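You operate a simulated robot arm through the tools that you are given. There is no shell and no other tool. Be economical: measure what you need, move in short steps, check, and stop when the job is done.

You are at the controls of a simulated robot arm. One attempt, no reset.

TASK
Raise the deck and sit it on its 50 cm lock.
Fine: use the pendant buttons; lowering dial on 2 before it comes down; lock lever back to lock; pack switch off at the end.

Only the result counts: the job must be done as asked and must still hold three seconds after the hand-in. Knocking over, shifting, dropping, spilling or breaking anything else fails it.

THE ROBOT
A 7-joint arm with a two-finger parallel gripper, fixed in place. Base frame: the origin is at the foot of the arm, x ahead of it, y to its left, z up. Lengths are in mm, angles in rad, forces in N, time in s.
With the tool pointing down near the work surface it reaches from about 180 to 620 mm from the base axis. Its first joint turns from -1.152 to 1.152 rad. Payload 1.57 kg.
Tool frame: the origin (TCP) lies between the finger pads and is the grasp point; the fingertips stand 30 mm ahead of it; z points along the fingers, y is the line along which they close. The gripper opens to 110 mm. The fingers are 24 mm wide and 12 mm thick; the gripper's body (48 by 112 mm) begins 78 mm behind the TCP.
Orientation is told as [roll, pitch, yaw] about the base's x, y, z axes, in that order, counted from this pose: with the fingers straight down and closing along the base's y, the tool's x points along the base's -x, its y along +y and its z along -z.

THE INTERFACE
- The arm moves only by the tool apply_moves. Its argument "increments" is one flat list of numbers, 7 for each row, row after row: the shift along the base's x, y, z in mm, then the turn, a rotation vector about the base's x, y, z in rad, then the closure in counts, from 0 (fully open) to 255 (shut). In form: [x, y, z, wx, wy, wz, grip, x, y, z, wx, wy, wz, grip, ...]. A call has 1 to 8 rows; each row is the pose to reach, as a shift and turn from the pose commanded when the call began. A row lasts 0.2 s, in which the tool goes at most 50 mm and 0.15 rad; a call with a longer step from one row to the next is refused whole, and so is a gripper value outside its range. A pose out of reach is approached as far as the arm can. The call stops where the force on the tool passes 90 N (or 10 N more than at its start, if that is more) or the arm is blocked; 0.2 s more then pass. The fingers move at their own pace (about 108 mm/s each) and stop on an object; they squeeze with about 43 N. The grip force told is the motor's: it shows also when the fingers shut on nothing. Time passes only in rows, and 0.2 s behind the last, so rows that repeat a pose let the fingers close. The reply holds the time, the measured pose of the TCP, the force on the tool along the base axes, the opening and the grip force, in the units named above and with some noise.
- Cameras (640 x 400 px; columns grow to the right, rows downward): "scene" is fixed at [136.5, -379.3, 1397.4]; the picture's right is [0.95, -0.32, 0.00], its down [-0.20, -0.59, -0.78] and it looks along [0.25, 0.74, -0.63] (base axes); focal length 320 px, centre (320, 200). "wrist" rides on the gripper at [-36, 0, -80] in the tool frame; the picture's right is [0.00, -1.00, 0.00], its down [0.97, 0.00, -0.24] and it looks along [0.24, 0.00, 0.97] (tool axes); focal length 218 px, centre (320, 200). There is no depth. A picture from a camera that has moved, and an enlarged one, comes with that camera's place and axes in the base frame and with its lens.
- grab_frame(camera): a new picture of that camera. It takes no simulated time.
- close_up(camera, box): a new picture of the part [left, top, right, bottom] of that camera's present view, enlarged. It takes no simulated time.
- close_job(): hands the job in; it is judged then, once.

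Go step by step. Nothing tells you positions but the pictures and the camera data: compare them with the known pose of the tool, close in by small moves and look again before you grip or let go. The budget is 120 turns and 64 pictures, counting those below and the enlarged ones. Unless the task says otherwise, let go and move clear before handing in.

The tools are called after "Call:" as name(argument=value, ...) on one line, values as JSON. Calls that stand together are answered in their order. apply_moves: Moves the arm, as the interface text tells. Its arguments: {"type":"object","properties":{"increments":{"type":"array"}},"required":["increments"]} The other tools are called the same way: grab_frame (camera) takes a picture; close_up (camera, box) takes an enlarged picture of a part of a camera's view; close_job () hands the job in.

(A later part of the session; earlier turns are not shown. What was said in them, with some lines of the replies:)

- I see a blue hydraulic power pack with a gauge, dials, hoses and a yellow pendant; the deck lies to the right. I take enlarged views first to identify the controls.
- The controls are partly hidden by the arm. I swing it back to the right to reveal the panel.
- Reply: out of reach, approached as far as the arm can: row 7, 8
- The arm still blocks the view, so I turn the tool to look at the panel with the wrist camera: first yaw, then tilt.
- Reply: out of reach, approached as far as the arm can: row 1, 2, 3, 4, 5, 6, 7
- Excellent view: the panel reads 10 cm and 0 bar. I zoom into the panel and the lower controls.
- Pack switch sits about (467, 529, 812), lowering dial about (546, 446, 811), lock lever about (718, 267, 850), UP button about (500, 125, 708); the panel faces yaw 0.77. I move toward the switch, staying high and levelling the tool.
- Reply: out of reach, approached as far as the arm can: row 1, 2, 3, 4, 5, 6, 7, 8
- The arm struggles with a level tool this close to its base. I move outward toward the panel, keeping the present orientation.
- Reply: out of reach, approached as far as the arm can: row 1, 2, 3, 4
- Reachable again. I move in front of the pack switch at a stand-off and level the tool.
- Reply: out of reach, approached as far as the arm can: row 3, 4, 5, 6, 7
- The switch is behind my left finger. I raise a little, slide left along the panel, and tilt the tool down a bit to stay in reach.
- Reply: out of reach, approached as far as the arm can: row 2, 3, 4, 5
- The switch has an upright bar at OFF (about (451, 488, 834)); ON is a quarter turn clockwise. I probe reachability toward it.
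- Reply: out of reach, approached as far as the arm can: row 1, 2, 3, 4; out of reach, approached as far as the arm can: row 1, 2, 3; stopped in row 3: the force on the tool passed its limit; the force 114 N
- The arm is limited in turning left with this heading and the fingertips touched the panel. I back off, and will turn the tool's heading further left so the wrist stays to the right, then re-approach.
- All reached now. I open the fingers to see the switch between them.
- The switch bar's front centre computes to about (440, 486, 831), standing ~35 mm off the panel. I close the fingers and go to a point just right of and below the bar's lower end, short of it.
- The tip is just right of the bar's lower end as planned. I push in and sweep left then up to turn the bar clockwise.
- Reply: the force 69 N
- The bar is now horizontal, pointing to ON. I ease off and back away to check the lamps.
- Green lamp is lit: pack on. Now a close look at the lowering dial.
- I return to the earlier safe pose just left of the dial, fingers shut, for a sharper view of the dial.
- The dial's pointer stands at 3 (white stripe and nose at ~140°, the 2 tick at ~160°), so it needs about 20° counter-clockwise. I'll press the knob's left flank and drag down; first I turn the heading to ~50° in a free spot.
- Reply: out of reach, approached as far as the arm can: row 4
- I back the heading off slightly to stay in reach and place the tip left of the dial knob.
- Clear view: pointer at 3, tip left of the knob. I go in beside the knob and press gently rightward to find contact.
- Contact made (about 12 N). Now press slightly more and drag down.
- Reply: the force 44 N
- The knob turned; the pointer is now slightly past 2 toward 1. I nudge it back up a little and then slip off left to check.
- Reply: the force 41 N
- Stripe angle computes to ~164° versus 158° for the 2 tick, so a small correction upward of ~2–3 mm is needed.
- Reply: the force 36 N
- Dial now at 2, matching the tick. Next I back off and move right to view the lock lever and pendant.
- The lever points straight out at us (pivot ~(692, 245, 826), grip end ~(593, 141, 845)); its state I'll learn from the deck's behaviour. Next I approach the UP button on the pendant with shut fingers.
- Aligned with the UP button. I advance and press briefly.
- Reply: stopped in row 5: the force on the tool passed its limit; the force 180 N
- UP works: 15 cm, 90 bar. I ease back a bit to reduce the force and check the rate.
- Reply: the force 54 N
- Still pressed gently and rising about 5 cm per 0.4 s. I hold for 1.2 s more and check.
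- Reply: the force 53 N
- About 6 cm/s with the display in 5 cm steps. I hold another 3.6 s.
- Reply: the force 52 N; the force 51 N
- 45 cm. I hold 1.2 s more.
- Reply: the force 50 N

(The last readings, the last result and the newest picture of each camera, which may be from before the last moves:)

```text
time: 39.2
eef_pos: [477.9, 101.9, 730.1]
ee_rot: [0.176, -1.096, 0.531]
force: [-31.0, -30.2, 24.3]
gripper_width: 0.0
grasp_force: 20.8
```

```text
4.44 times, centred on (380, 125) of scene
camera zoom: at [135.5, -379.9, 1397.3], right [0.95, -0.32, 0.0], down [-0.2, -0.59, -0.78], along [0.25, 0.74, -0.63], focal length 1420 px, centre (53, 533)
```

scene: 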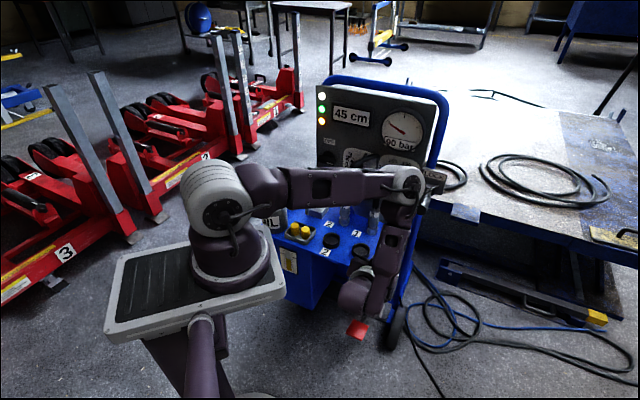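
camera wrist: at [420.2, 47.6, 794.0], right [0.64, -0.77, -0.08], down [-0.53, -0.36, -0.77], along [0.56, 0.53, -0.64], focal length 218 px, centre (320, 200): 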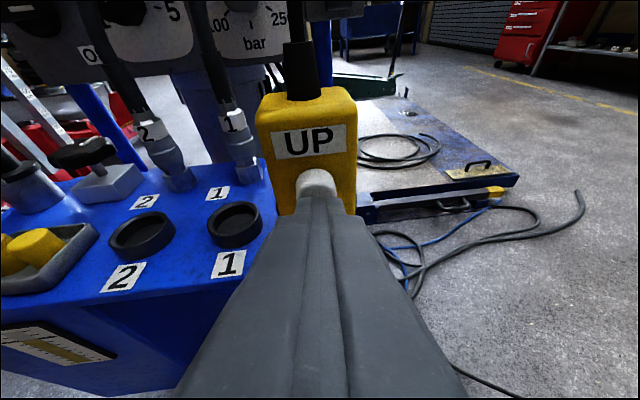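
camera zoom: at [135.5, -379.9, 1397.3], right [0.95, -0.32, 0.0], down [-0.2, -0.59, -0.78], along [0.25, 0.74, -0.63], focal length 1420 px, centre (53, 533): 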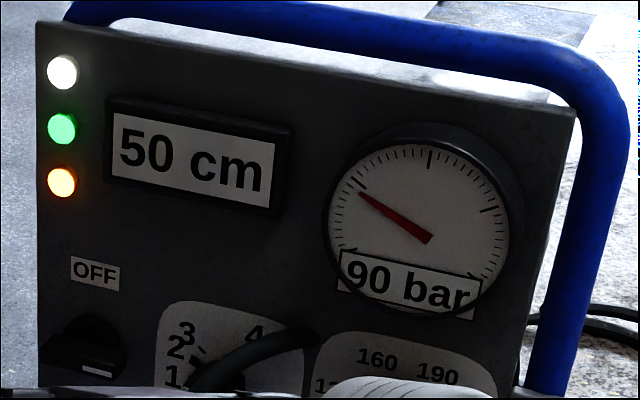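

I hold 0.4 s more and then release, to be a few cm above 50.

Call:
apply_moves(increments=[0, 0, 0, 0, 0, 0, 255, 0, 0, 0, 0, 0, 0, 255, -8, -8, 0, 0, 0, 0, 255, -18, -18, 0, 0, 0, 0, 255])

Call:
close_up(camera="scene", box=[310, 80, 450, 170])

Call:
close_up(camera="wrist", box=[240, 60, 400, 220])

```text
time: 40.2
eef_pos: [459.6, 84.8, 732.1]
ee_rot: [0.176, -1.098, 0.532]
force: [-0.6, -0.6, -0.9]
gripper_width: 0.0
grasp_force: 21.2
```

```text
4.44 times, centred on (380, 125) of scene
camera zoom: at [136.5, -379.2, 1397.4], right [0.95, -0.32, 0.0], down [-0.2, -0.59, -0.78], along [0.25, 0.74, -0.63], focal length 1420 px, centre (53, 533)
```

zoom: 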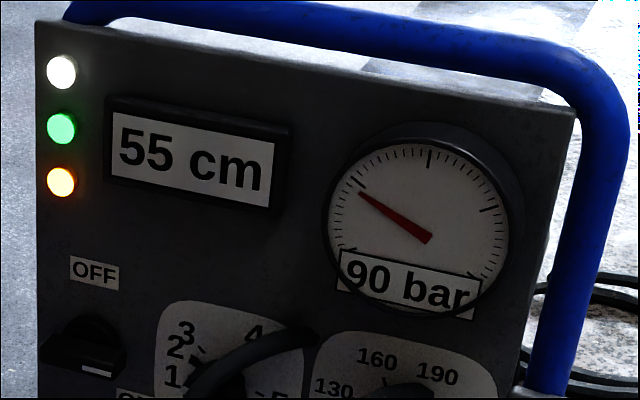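

```text
2.50 times, centred on (320, 140) of wrist
camera zoom: at [419.5, 46.9, 800.4], right [0.63, -0.77, -0.08], down [-0.54, -0.37, -0.76], along [0.55, 0.52, -0.65], focal length 546 px, centre (320, 350)
```

zoom: 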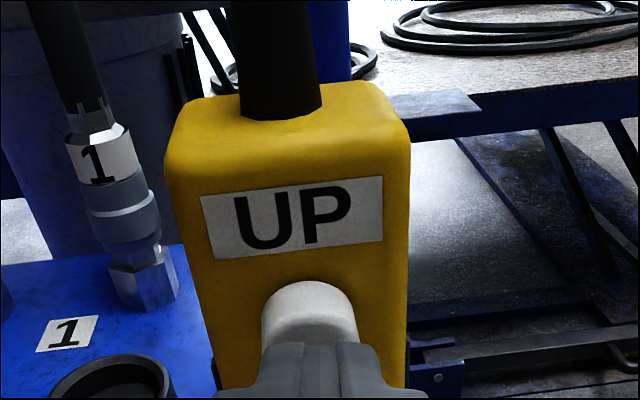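

55 cm and holding. I back off slightly and drop to the DOWN button, checking the alignment.

Call:
apply_moves(increments=[-14, -14, 0, 0, 0, 0, 255, -16, -16, -30, 0, 0, 0, 255, -14, -14, -45, 0, 0, 0, 255])

Call:
grab_frame(camera="wrist")

```text
time: 41.0
eef_pos: [445.7, 70.8, 685.7]
ee_rot: [0.175, -1.096, 0.529]
force: [-0.3, 0.1, 0.2]
gripper_width: 0.0
grasp_force: 21.1
```

```text
20 pictures are left
camera wrist: at [406.6, 33.0, 754.3], right [0.63, -0.77, -0.08], down [-0.54, -0.37, -0.75], along [0.55, 0.52, -0.65], focal length 218 px, centre (320, 200)
```

wrist: 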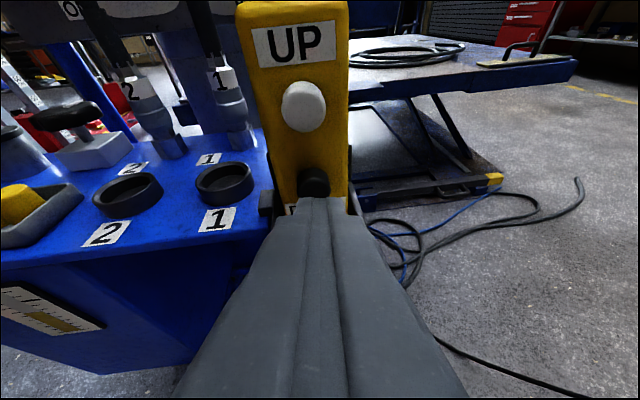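

DOWN is right ahead of the tip. I press it in short steps.

Call:
apply_moves(increments=[10, 10, 0, 0, 0, 0, 255, 17, 17, 0, 0, 0, 0, 255, 20, 20, 0, 0, 0, 0, 255])

Call:
close_up(camera="scene", box=[310, 80, 450, 170])

```text
time: 41.8
eef_pos: [466.5, 91.9, 685.8]
ee_rot: [0.176, -1.097, 0.53]
force: [0.1, -0.1, -0.3]
gripper_width: 0.0
grasp_force: 21.2
```

```text
4.44 times, centred on (380, 125) of scene
camera zoom: at [136.5, -379.3, 1397.4], right [0.95, -0.32, 0.0], down [-0.2, -0.59, -0.78], along [0.25, 0.74, -0.63], focal length 1420 px, centre (53, 533)
```

zoom: 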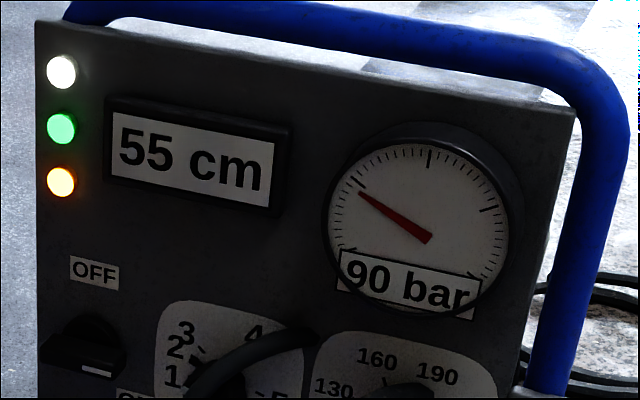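

No contact yet. I advance in small steps until it bears.

Call:
apply_moves(increments=[2, 2, 0, 0, 0, 0, 255, 4, 4, 0, 0, 0, 0, 255, 5, 5, 0, 0, 0, 0, 255])

```text
time: 42.6
eef_pos: [471.3, 96.2, 686.7]
ee_rot: [0.176, -1.096, 0.533]
force: [0.2, -0.1, -0.4]
gripper_width: 0.0
grasp_force: 21.4
```

Call:
apply_moves(increments=[2, 2, 0, 0, 0, 0, 255, 3.5, 3.5, 0, 0, 0, 0, 255])

Call:
close_up(camera="wrist", box=[240, 80, 400, 230])

```text
time: 43.2
eef_pos: [475.0, 100.4, 686.1]
ee_rot: [0.176, -1.096, 0.532]
force: [-0.6, -3.1, 1.9]
gripper_width: 0.1
grasp_force: 21.6
```

```text
2.67 times, centred on (320, 155) of wrist
camera zoom: at [434.3, 60.8, 754.3], right [0.63, -0.77, -0.08], down [-0.54, -0.37, -0.76], along [0.55, 0.52, -0.65], focal length 582 px, centre (320, 320)
```

zoom: 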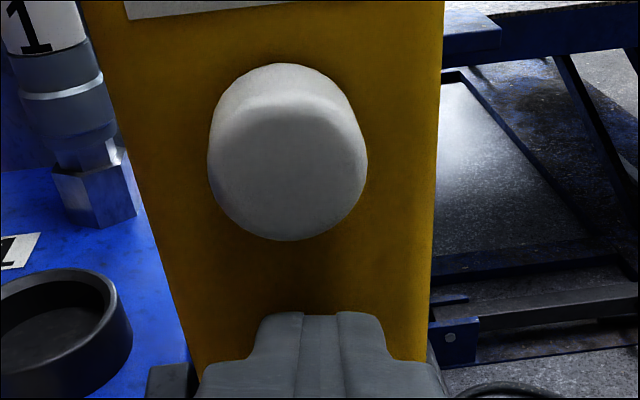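

Contact. I press in a further few mm.

Call:
apply_moves(increments=[1.5, 1.5, 0, 0, 0, 0, 255, 2.5, 2.5, 0, 0, 0, 0, 255])

Call:
close_up(camera="scene", box=[310, 80, 450, 170])

```text
time: 43.8
eef_pos: [477.2, 102.6, 685.3]
ee_rot: [0.177, -1.094, 0.531]
force: [-7.7, -6.3, 5.5]
gripper_width: 0.0
grasp_force: 21.6
```

```text
4.44 times, centred on (380, 125) of scene
camera zoom: at [136.3, -379.4, 1397.4], right [0.95, -0.32, 0.0], down [-0.2, -0.59, -0.78], along [0.25, 0.74, -0.63], focal length 1420 px, centre (53, 533)
```

zoom: 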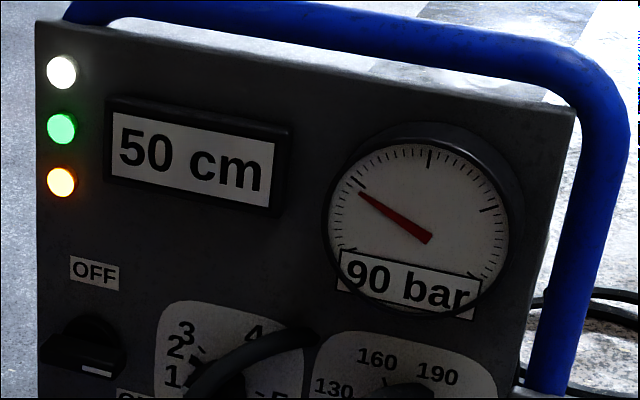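

Call:
apply_moves(increments=[0, 0, 0, 0, 0, 0, 255])

Call:
close_up(camera="scene", box=[310, 80, 450, 170])

```text
time: 44.2
eef_pos: [478.3, 102.3, 685.8]
ee_rot: [0.176, -1.095, 0.531]
force: [-7.5, -5.5, 3.1]
gripper_width: 0.0
grasp_force: 21.2
```

```text
4.44 times, centred on (380, 125) of scene
camera zoom: at [136.3, -379.4, 1397.4], right [0.95, -0.32, 0.0], down [-0.2, -0.59, -0.78], along [0.25, 0.74, -0.63], focal length 1420 px, centre (53, 533)
```

zoom: 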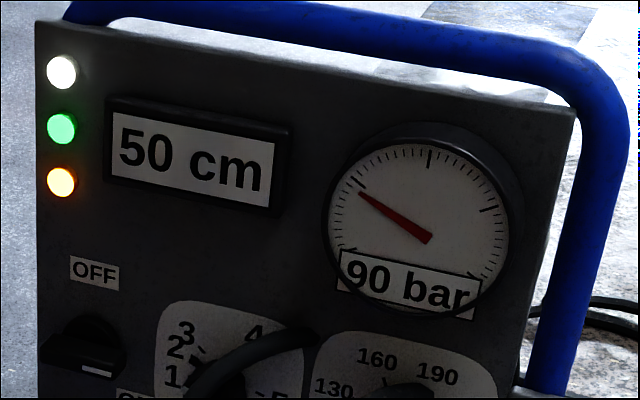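

Call:
apply_moves(increments=[0, 0, 0, 0, 0, 0, 255, 0, 0, 0, 0, 0, 0, 255])

Call:
grab_frame(camera="scene")

```text
time: 44.8
eef_pos: [476.8, 101.6, 685.2]
ee_rot: [0.176, -1.095, 0.53]
force: [-8.8, -5.7, 1.0]
gripper_width: 0.3
grasp_force: 21.3
```

```text
15 pictures are left
```

scene: 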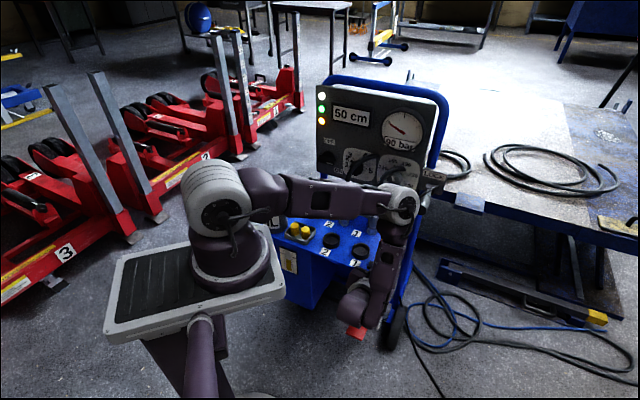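

Call:
apply_moves(increments=[0, 0, 0, 0, 0, 0, 255, 0, 0, 0, 0, 0, 0, 255])

Call:
grab_frame(camera="scene")

```text
time: 45.4
eef_pos: [477.0, 101.1, 685.5]
ee_rot: [0.178, -1.095, 0.532]
force: [-8.2, -7.6, 1.7]
gripper_width: 0.0
grasp_force: 21.3
```

```text
14 pictures are left
```

scene: 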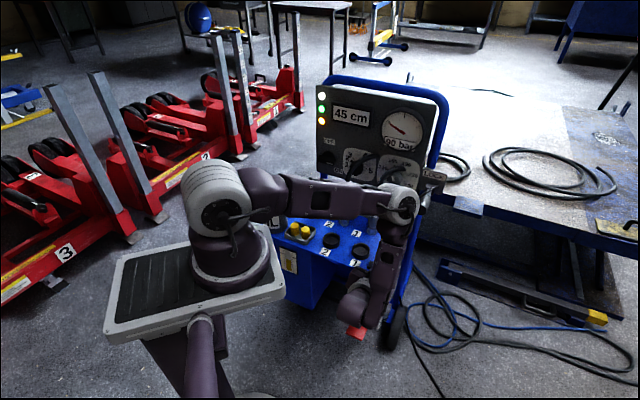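

It passed 50 to 45, so the lever is not at lock now. I release DOWN, go back to UP, raise again, then work the lever.

Call:
apply_moves(increments=[-14, -14, 0, 0, 0, 0, 255, -28, -28, 10, 0, 0, 0, 255, -28, -28, 45, 0, 0, 0, 255, -14, -14, 45, 0, 0, 0, 255, -4, -4, 45, 0, 0, 0, 255, 0, 0, 45, 0, 0, 0, 255])

Call:
apply_moves(increments=[0, 0, 0, 0, 0, 0, 255, 0, 0, 0, 0, 0, 0, 255, 0, 0, 0, 0, 0, 0, 255, 0, 0, 0, 0, 0, 0, 255, 0, 0, 0, 0, 0, 0, 255])

Call:
grab_frame(camera="scene")

```text
time: 46.8
eef_pos: [475.3, 102.3, 729.1]
ee_rot: [0.176, -1.091, 0.531]
force: [-29.4, -26.1, 15.7]
gripper_width: 0.0
grasp_force: 21.6
```

```text
time: 48.0
eef_pos: [476.4, 103.5, 729.8]
ee_rot: [0.176, -1.095, 0.532]
force: [-31.5, -31.3, 6.7]
gripper_width: 0.0
grasp_force: 21.6
```

```text
13 pictures are left
```

scene: 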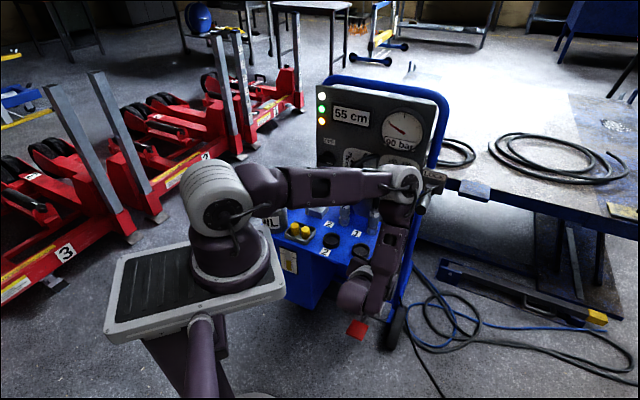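

55 cm again. I release UP, retreat around the pendant cable, and bring the tool, heading turned to ~80°, to the right of and above the lever grip.

Call:
apply_moves(increments=[-25, -25, 0, 0, 0, 0, 255, -30, -50, 40, 0, 0, 0.1, 255, -12, -65, 78, 0, 0, 0.2, 255, 12, -75, 115, 0, 0, 0.3, 255, 45, -75, 145, 0, 0, 0.4, 255, 80, -65, 165, 0, 0, 0.5, 255, 108, -40, 175, 0, 0, 0.6, 255, 124, -5, 175, 0, 0, 0.67, 255])

Call:
grab_frame(camera="wrist")

Call:
grab_frame(camera="scene")

```text
time: 49.8
eef_pos: [599.4, 100.3, 905.7]
ee_rot: [0.174, -1.094, 1.204]
force: [0.8, -0.3, 1.1]
gripper_width: 0.0
grasp_force: 21.4
```

```text
12 pictures are left
camera wrist: at [592.3, 44.8, 974.7], right [0.97, -0.21, -0.08], down [-0.2, -0.63, -0.75], along [0.11, 0.75, -0.65], focal length 218 px, centre (320, 200)
```

wrist: 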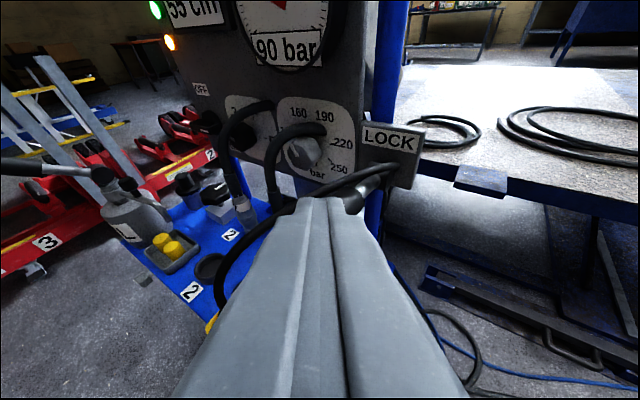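

```text
11 pictures are left
```

scene: 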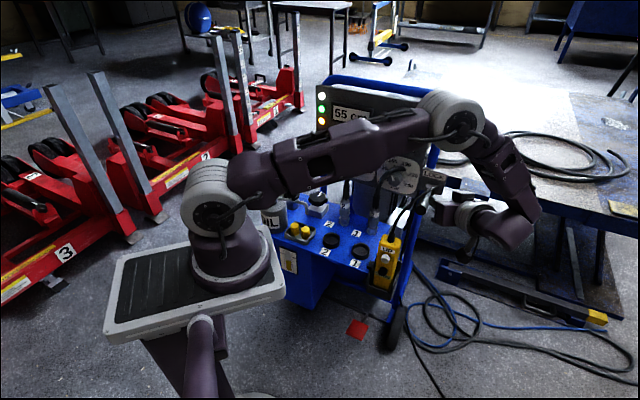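

The lever grip lies just under the finger. I move over it and press down gently to test the direction.

Call:
apply_moves(increments=[1, 13, -8, 0, 0, 0, 255, 1, 14, -18, 0, 0, 0, 255, 1, 14, -24, 0, 0, 0, 255, 1, 14, -29, 0, 0, 0, 255, 1, 14, -33, 0, 0, 0, 255])

```text
time: 50.7
eef_pos: [601.1, 111.8, 888.4]
ee_rot: [0.18, -1.117, 1.211]
force: [-17.1, -15.8, 24.9]
gripper_width: 0.1
grasp_force: 21.3
stopped in row 4: the force on the tool passed its limit (the readings are from after the stop); the commanded pose is now the measured one
```

The lever does not go down, so it must lift to lock. I back off to the right, level the tool somewhat, and drop below the lever's height.

Call:
apply_moves(increments=[0, -5, 20, 0, 0, 0, 255, 0, -45, 25, 0.0985, -0.017, 0, 255, 0, -75, 5, 0.197, -0.034, 0, 255, 0, -80, -40, 0.2955, -0.051, 0, 255, 0, -80, -76, 0.345, -0.06, 0, 255])

Call:
grab_frame(camera="wrist")

```text
time: 51.9
eef_pos: [602.9, 32.0, 813.0]
ee_rot: [0.717, -1.438, 0.683]
force: [0.3, -0.1, -0.1]
gripper_width: 0.2
grasp_force: 21.4
```

```text
10 pictures are left
camera wrist: at [591.7, -43.2, 857.4], right [0.98, -0.17, -0.09], down [-0.14, -0.32, -0.94], along [0.14, 0.93, -0.33], focal length 218 px, centre (320, 200)
```

wrist: 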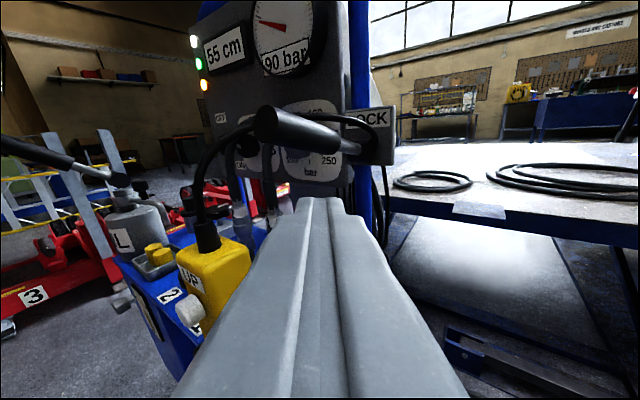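

Clear side view: the lever sticks out and slightly up (~15°). I slide the finger under the grip and lift.

Call:
apply_moves(increments=[0, 36, -4, 0, 0, 0, 255, 0, 72, -4, 0, 0, 0, 255, 0, 106, -4, 0, 0, 0, 255, 0, 106, 4, 0, 0, 0, 255, 1, 107, 10, 0, 0, 0, 255, 3, 109, 18, 0, 0, 0, 255, 6, 112, 28, 0, 0, 0, 255])

Call:
grab_frame(camera="wrist")

```text
time: 53.5
eef_pos: [607.5, 143.6, 837.9]
ee_rot: [0.707, -1.44, 0.694]
force: [-3.3, -5.7, -3.0]
gripper_width: 0.2
grasp_force: 21.1
```

```text
9 pictures are left
camera wrist: at [596.9, 69.1, 882.7], right [0.98, -0.17, -0.09], down [-0.14, -0.32, -0.94], along [0.14, 0.93, -0.33], focal length 218 px, centre (320, 200)
```

wrist: 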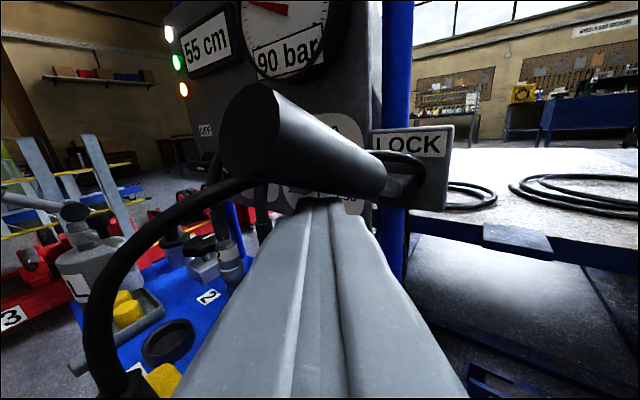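

The lever lifts easily (about 7 N). I keep following its arc upward.

Call:
apply_moves(increments=[1.5, 1.5, 10, 0, 0, 0, 255, 3, 3, 20, 0, 0, 0, 255, 5.5, 5.5, 30, 0, 0, 0, 255, 8.5, 8.5, 39, 0, 0, 0, 255, 12, 12, 48, 0, 0, 0, 255, 15.5, 15.5, 57, 0, 0, 0, 255])

Call:
grab_frame(camera="wrist")

```text
time: 54.9
eef_pos: [624.2, 160.4, 895.9]
ee_rot: [0.707, -1.441, 0.693]
force: [0.3, -2.2, -4.2]
gripper_width: 0.0
grasp_force: 21.6
```

```text
8 pictures are left
camera wrist: at [613.4, 85.2, 939.7], right [0.98, -0.17, -0.08], down [-0.14, -0.32, -0.94], along [0.14, 0.93, -0.33], focal length 218 px, centre (320, 200)
```

wrist: 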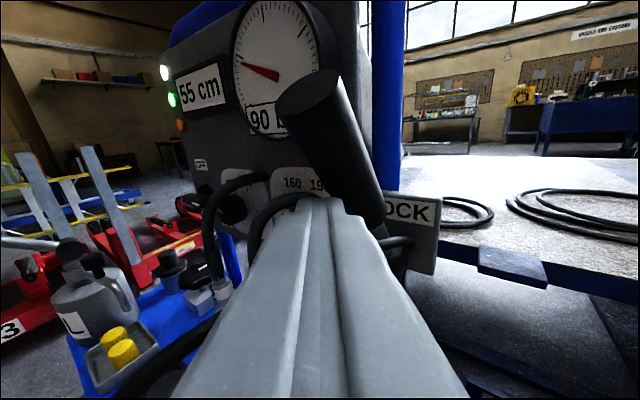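

The amber lamp has gone out. I push the lever on to its end stop.

Call:
apply_moves(increments=[5, 5, 8, 0, 0, 0, 255, 10, 10, 15, 0, 0, 0, 255, 15, 15, 22, 0, 0, 0, 255, 21, 21, 28, 0, 0, 0, 255, 27, 27, 33, 0, 0, 0, 255])

Call:
grab_frame(camera="wrist")

```text
time: 56.1
eef_pos: [644.8, 180.9, 921.7]
ee_rot: [0.666, -1.43, 0.748]
force: [-25.9, -27.5, 9.4]
gripper_width: 0.0
grasp_force: 20.7
stopped in row 5: the force on the tool passed its limit (the readings are from after the stop); the commanded pose is now the measured one
```

```text
7 pictures are left
camera wrist: at [634.8, 105.4, 967.4], right [0.98, -0.16, -0.09], down [-0.13, -0.33, -0.94], along [0.12, 0.93, -0.34], focal length 218 px, centre (320, 200)
```

wrist: 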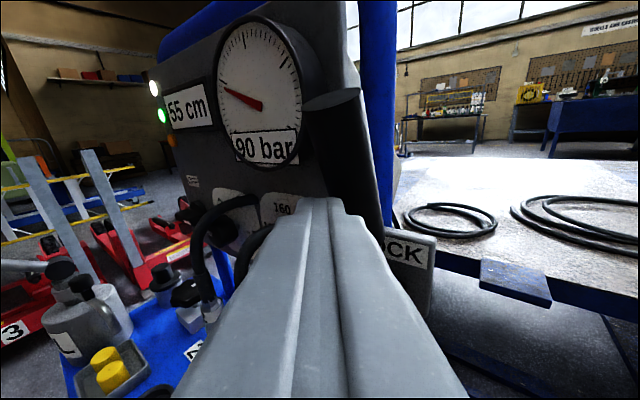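

Lever is at its upper stop, amber off: locked. I retreat and return to the front of the DOWN button.

Call:
apply_moves(increments=[-12, -30, 0, 0, 0, 0, 255, -20, -70, 0, -0.0985, 0.017, 0, 255, -30, -110, 0, -0.197, 0.034, 0, 255, -40, -150, 0, -0.2955, 0.051, 0, 255, -45, -190, -10, -0.345, 0.06, 0, 255])

Call:
apply_moves(increments=[-40, 0, -20, 0, 0, -0.084, 255, -80, 0, -45, 0, 0, -0.168, 255, -115, 5, -70, 0, 0, -0.252, 255, -140, 10, -105, 0, 0, -0.336, 255, -155, 20, -145, 0, 0, -0.42, 255, -165, 40, -180, 0, 0, -0.504, 255, -165, 60, -210, 0, 0, -0.588, 255, -155, 80, -226, 0, 0, -0.67, 255])

Call:
grab_frame(camera="wrist")

```text
time: 57.4
eef_pos: [598.7, -10.5, 910.7]
ee_rot: [0.191, -1.1, 1.209]
force: [-0.8, 0.2, -0.7]
gripper_width: 0.0
grasp_force: 21.2
```

```text
time: 59.1
eef_pos: [509.1, 38.5, 663.8]
ee_rot: [0.232, -1.096, 0.528]
force: [0.5, 0.9, 0.0]
gripper_width: 0.0
grasp_force: 21.5
out of reach, approached as far as the arm can: row 6, 7, 8
```

```text
6 pictures are left
camera wrist: at [471.8, -3.7, 733.1], right [0.67, -0.74, -0.11], down [-0.54, -0.38, -0.76], along [0.52, 0.56, -0.65], focal length 218 px, centre (320, 200)
```

wrist: 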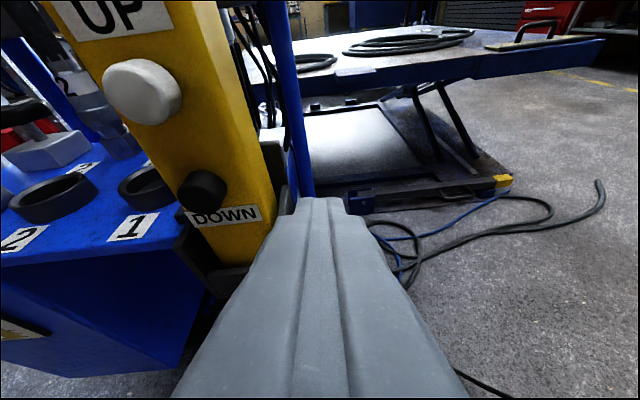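

The approach drifted right of the pendant near the reach limit. I back away and slide left to the earlier pre-press pose.

Call:
apply_moves(increments=[-15, -25, 12, 0, 0, 0, 255, -35, -30, 30, 0, 0, 0, 255, -50, -15, 40, 0, 0, 0, 255, -60, 10, 40, 0, 0, 0, 255, -63, 32, 24, 0, 0, 0, 255])

```text
time: 60.4
eef_pos: [508.1, 34.7, 662.4]
ee_rot: [0.223, -1.096, 0.53]
force: [0.0, -0.7, 0.0]
gripper_width: 0.2
grasp_force: 21.1
out of reach, approached as far as the arm can: row 1, 2, 3, 4, 5
```

I climb out of this arm posture upward first, then repeat the earlier descent path that worked.

Call:
apply_moves(increments=[0, -15, 35, 0, 0, 0, 255, -5, -25, 75, 0, 0, 0, 255, -10, -30, 115, 0, 0, 0, 255, -20, -30, 155, 0, 0, 0, 255, -30, -20, 195, 0, 0, 0, 255, -40, 5, 225, 0, 0, 0, 255, -45, 40, 236, 0, 0, 0, 255, -45, 75, 236, 0, 0, 0, 255])

```text
time: 62.1
eef_pos: [526.7, -16.4, 922.6]
ee_rot: [0.198, -1.098, 0.537]
force: [0.4, -0.7, 0.9]
gripper_width: 0.0
grasp_force: 21.5
out of reach, approached as far as the arm can: row 1, 2, 3, 4, 5, 6, 7, 8
```

I'm in a bad posture branch. I turn the heading back to ~80° and retrace the exact path that earlier connected pendant and lever.

Call:
apply_moves(increments=[9, 1, -1, 0, 0, 0.084, 255, 18, 2, -3, 0, 0, 0.168, 255, 27, 3, -5, 0, 0, 0.252, 255, 36, 3, -6, 0, 0, 0.336, 255, 45, 4, -8, 0, 0, 0.42, 255, 54, 5, -10, 0, 0, 0.504, 255, 63, 6, -12, 0, 0, 0.588, 255, 73, 6, -12, 0, 0, 0.67, 255])

Call:
apply_moves(increments=[0, 35, -2, 0, 0, 0, 255, 0, 70, -4, 0, 0, 0, 255, 0, 105, -6, 0, 0, 0, 255])

```text
time: 64.0
eef_pos: [590.8, -9.5, 905.7]
ee_rot: [0.19, -1.103, 1.21]
force: [-0.1, 0.2, 0.4]
gripper_width: 0.0
grasp_force: 21.9
```

```text
time: 64.8
eef_pos: [590.2, 96.3, 896.5]
ee_rot: [0.19, -1.1, 1.209]
force: [0.2, 0.3, 0.3]
gripper_width: 0.0
grasp_force: 20.7
```

Good. Now the reversed path, first part, keeping slightly more outward.

Call:
apply_moves(increments=[-6, -33, 8, 0, 0, -0.07, 255, -32, -56, 0, 0, 0, -0.17, 255, -64, -64, -20, 0, 0, -0.27, 255, -95, -62, -50, 0, 0, -0.37, 255, -118, -50, -84, 0, 0, -0.47, 255])

```text
time: 66.0
eef_pos: [485.1, 41.8, 812.8]
ee_rot: [0.202, -1.099, 0.732]
force: [0.2, -0.7, 0.8]
gripper_width: 0.1
grasp_force: 21.2
out of reach, approached as far as the arm can: row 5
```

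Near the limit again with this heading; I'll press DOWN with a heading of ~65° instead, approaching from the front right.

Call:
apply_moves(increments=[8, -2, -25, 0, 0, 0.1, 255, 10, 2, -60, 0, 0, 0.2, 255, 5, 10, -95, 0, 0, 0.2, 255, 2, 18, -124, 0, 0, 0.2, 255])

Call:
grab_frame(camera="wrist")

```text
time: 67.0
eef_pos: [486.6, 56.4, 691.5]
ee_rot: [0.19, -1.102, 0.938]
force: [-0.4, -0.1, -0.6]
gripper_width: 0.0
grasp_force: 21.6
```

```text
5 pictures are left
camera wrist: at [465.5, 5.5, 759.2], right [0.89, -0.45, -0.08], down [-0.35, -0.55, -0.76], along [0.29, 0.71, -0.65], focal length 218 px, centre (320, 200)
```

wrist: 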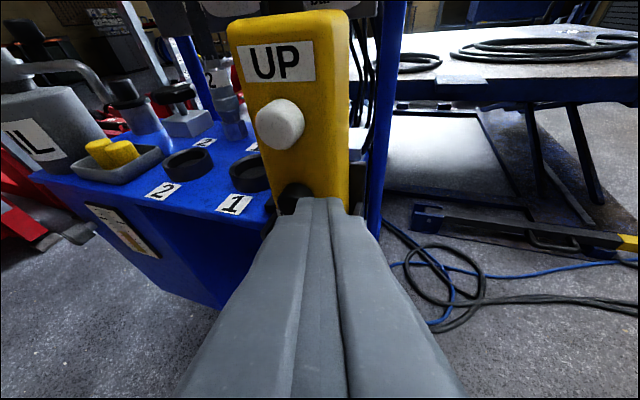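

Aligned well with this heading. I approach the DOWN button to near contact.

Call:
apply_moves(increments=[-10, 12, -5, 0, 0, 0, 255, -15, 28, -5, 0, 0, 0, 255, -11, 33, -5, 0, 0, 0, 255, -8, 36.5, -5, 0, 0, 0, 255])

```text
time: 68.0
eef_pos: [479.8, 95.0, 685.2]
ee_rot: [0.188, -1.102, 0.938]
force: [-1.3, -1.9, 2.1]
gripper_width: 0.0
grasp_force: 21.4
```

Light contact. Now press and hold while the deck settles toward the lock.

Call:
apply_moves(increments=[1.3, 1.3, 0, 0, 0, 0, 255, 2.3, 2.3, 0, 0, 0, 0, 255, 2.3, 2.3, 0, 0, 0, 0, 255, 2.3, 2.3, 0, 0, 0, 0, 255, 2.3, 2.3, 0, 0, 0, 0, 255, 2.3, 2.3, 0, 0, 0, 0, 255, 2.3, 2.3, 0, 0, 0, 0, 255, 2.3, 2.3, 0, 0, 0, 0, 255])

Call:
grab_frame(camera="scene")

```text
time: 69.8
eef_pos: [483.1, 96.7, 684.4]
ee_rot: [0.187, -1.102, 0.938]
force: [-4.9, -9.2, 4.7]
gripper_width: 0.1
grasp_force: 21.2
```

```text
4 pictures are left
```

scene: 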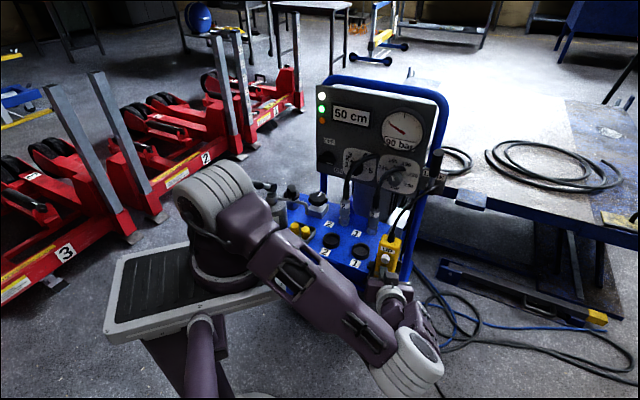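

Lowering, 50 cm shown but still 90 bar. I hold 3 s more to let it sit down.

Call:
apply_moves(increments=[0, 0, 0, 0, 0, 0, 255, 0, 0, 0, 0, 0, 0, 255, 0, 0, 0, 0, 0, 0, 255, 0, 0, 0, 0, 0, 0, 255, 0, 0, 0, 0, 0, 0, 255, 0, 0, 0, 0, 0, 0, 255, 0, 0, 0, 0, 0, 0, 255, 0, 0, 0, 0, 0, 0, 255])

Call:
apply_moves(increments=[0, 0, 0, 0, 0, 0, 255, 0, 0, 0, 0, 0, 0, 255, 0, 0, 0, 0, 0, 0, 255, 0, 0, 0, 0, 0, 0, 255, 0, 0, 0, 0, 0, 0, 255])

Call:
close_up(camera="scene", box=[310, 80, 450, 200])

```text
time: 71.5
eef_pos: [481.9, 96.6, 683.3]
ee_rot: [0.188, -1.102, 0.939]
force: [-3.3, -8.5, 4.6]
gripper_width: 0.2
grasp_force: 21.0
```

```text
time: 72.8
eef_pos: [481.9, 96.3, 684.0]
ee_rot: [0.188, -1.102, 0.939]
force: [-4.2, -8.9, 5.3]
gripper_width: 0.3
grasp_force: 21.2
```

```text
3.33 times, centred on (380, 140) of scene
camera zoom: at [136.3, -379.4, 1397.4], right [0.95, -0.32, 0.0], down [-0.2, -0.59, -0.78], along [0.25, 0.74, -0.63], focal length 1065 px, centre (120, 400)
```

zoom: 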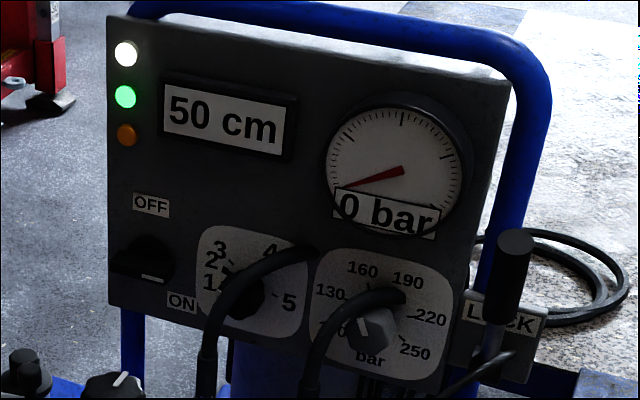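

Seated: 50 cm, 0 bar, lever at lock, dial at 2. I release the pendant and travel back high toward the pack switch.

Call:
apply_moves(increments=[-8, -30, 0, 0, 0, 0, 255, 0, -40, 35, 0, 0, 0.03, 255, 5, -45, 80, 0, 0, 0.06, 255, 10, -45, 125, 0, 0, 0.09, 255, 15, -45, 170, 0, 0, 0.12, 255, 20, -35, 210, 0, 0, 0.15, 255, 20, -5, 240, 0, 0, 0.19, 255, 18, 35, 245, 0, 0, 0.19, 255])

Call:
apply_moves(increments=[-8, 36, 0, 0, 0, 0, 255, -16, 72, 0, 0, 0, 0, 255, -24, 108, 0, 0, 0, 0, 255, -32, 144, 0, 0, 0, 0, 255, -40, 180, 0, 0, 0, 0, 255, -48, 204, -4, 0, 0, 0, 255])

```text
time: 74.5
eef_pos: [502.4, 131.1, 927.9]
ee_rot: [0.187, -1.101, 1.129]
force: [0.2, 0.7, 0.3]
gripper_width: 0.0
grasp_force: 21.2
```

```text
time: 76.0
eef_pos: [455.4, 334.7, 924.3]
ee_rot: [0.186, -1.101, 1.128]
force: [-0.5, 0.6, -1.5]
gripper_width: 0.0
grasp_force: 21.2
```

On course. I descend to just below the right end of the switch bar, short of the panel, and check.

Call:
apply_moves(increments=[-5, 20, -35, 0, 0, 0, 255, -10, 40, -72, 0, 0, 0, 255, -18, 62, -108, 0, 0, 0, 255, -22.4, 90.7, -110, 0, 0, 0, 255])

Call:
grab_frame(camera="wrist")

```text
time: 77.0
eef_pos: [430.9, 426.5, 813.2]
ee_rot: [0.188, -1.101, 1.127]
force: [0.2, -0.3, -0.5]
gripper_width: 0.3
grasp_force: 21.7
```

```text
2 pictures are left
camera wrist: at [420.1, 372.0, 881.6], right [0.96, -0.27, -0.08], down [-0.24, -0.61, -0.76], along [0.15, 0.75, -0.65], focal length 218 px, centre (320, 200)
```

wrist: 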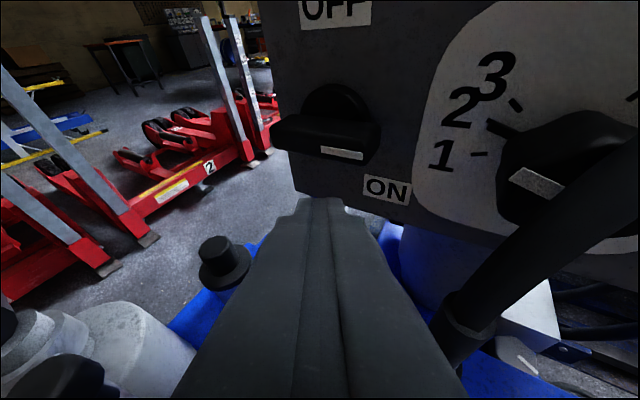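

Dial still at 2; the tip is below the bar's right (marker) end. I push in and sweep up and left to turn it to OFF.

Call:
apply_moves(increments=[12, 13, 0, 0, 0, 0, 255, 26, 25, 0, 0, 0, 0, 255, 28, 23, 11, 0, 0, 0, 255, 30, 21, 23, 0, 0, 0, 255, 28.5, 22.5, 38, 0, 0, 0, 255, 24.5, 26.5, 50, 0, 0, 0, 255, 22, 29, 54, 0, 0, 0, 255, 19, 32, 54, 0, 0, 0, 255])

```text
time: 78.8
eef_pos: [454.0, 455.1, 868.6]
ee_rot: [0.182, -1.099, 1.123]
force: [19.7, -46.0, 3.8]
gripper_width: 0.0
grasp_force: 21.0
```

The bar bears against its stop at OFF. I ease off to the right, back away and view the result.

Call:
apply_moves(increments=[5, -5, 0, 0, 0, 0, 255, -5, -20, 5, 0, 0, 0, 255, -10, -55, 20, 0, 0, 0, 255, -10, -90, 40, 0, 0, 0, 255, -10, -125, 60, 0, 0, 0, 255, -10, -150, 80, 0, 0, 0, 255])

Call:
grab_frame(camera="wrist")

```text
time: 80.2
eef_pos: [441.3, 305.7, 947.5]
ee_rot: [0.188, -1.102, 1.13]
force: [0.2, -0.4, -0.6]
gripper_width: 0.1
grasp_force: 21.3
```

```text
1 pictures are left
camera wrist: at [430.0, 250.5, 1016.3], right [0.96, -0.27, -0.08], down [-0.24, -0.61, -0.76], along [0.15, 0.75, -0.65], focal length 218 px, centre (320, 200)
```

wrist: 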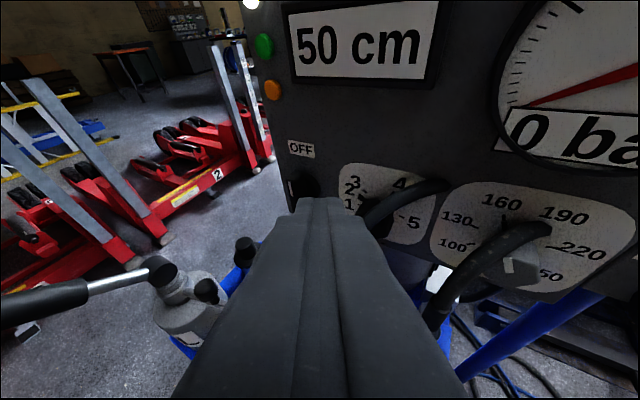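

Green lamp is out: pack off, 50 cm, 0 bar. One last look at the whole before handing in.

Call:
grab_frame(camera="scene")

```text
0 pictures are left
```

scene: 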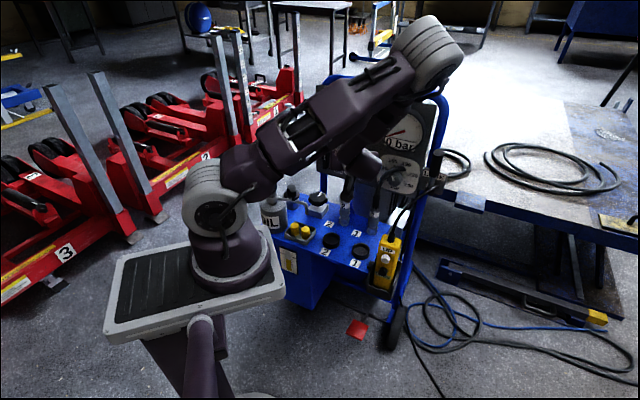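

The deck is up, the lever stands at lock, and the arm is clear. I hand in.

Call:
close_job()

```text
The job is handed in.
```

The deck is sitting on its 50 cm lock: the display shows 50 cm and 0 bar, the lowering dial is on 2, the lock lever is at lock, and the pack switch is off.

On the first lowering the lever was not yet at lock, so the deck passed down to the 45 cm reading. I raised it back to 55 cm, set the lever, and then lowered it onto the lock. The fingertips pressed against the panel once early on, and the first press on UP was harder than needed. I saw no shift or damage from either.
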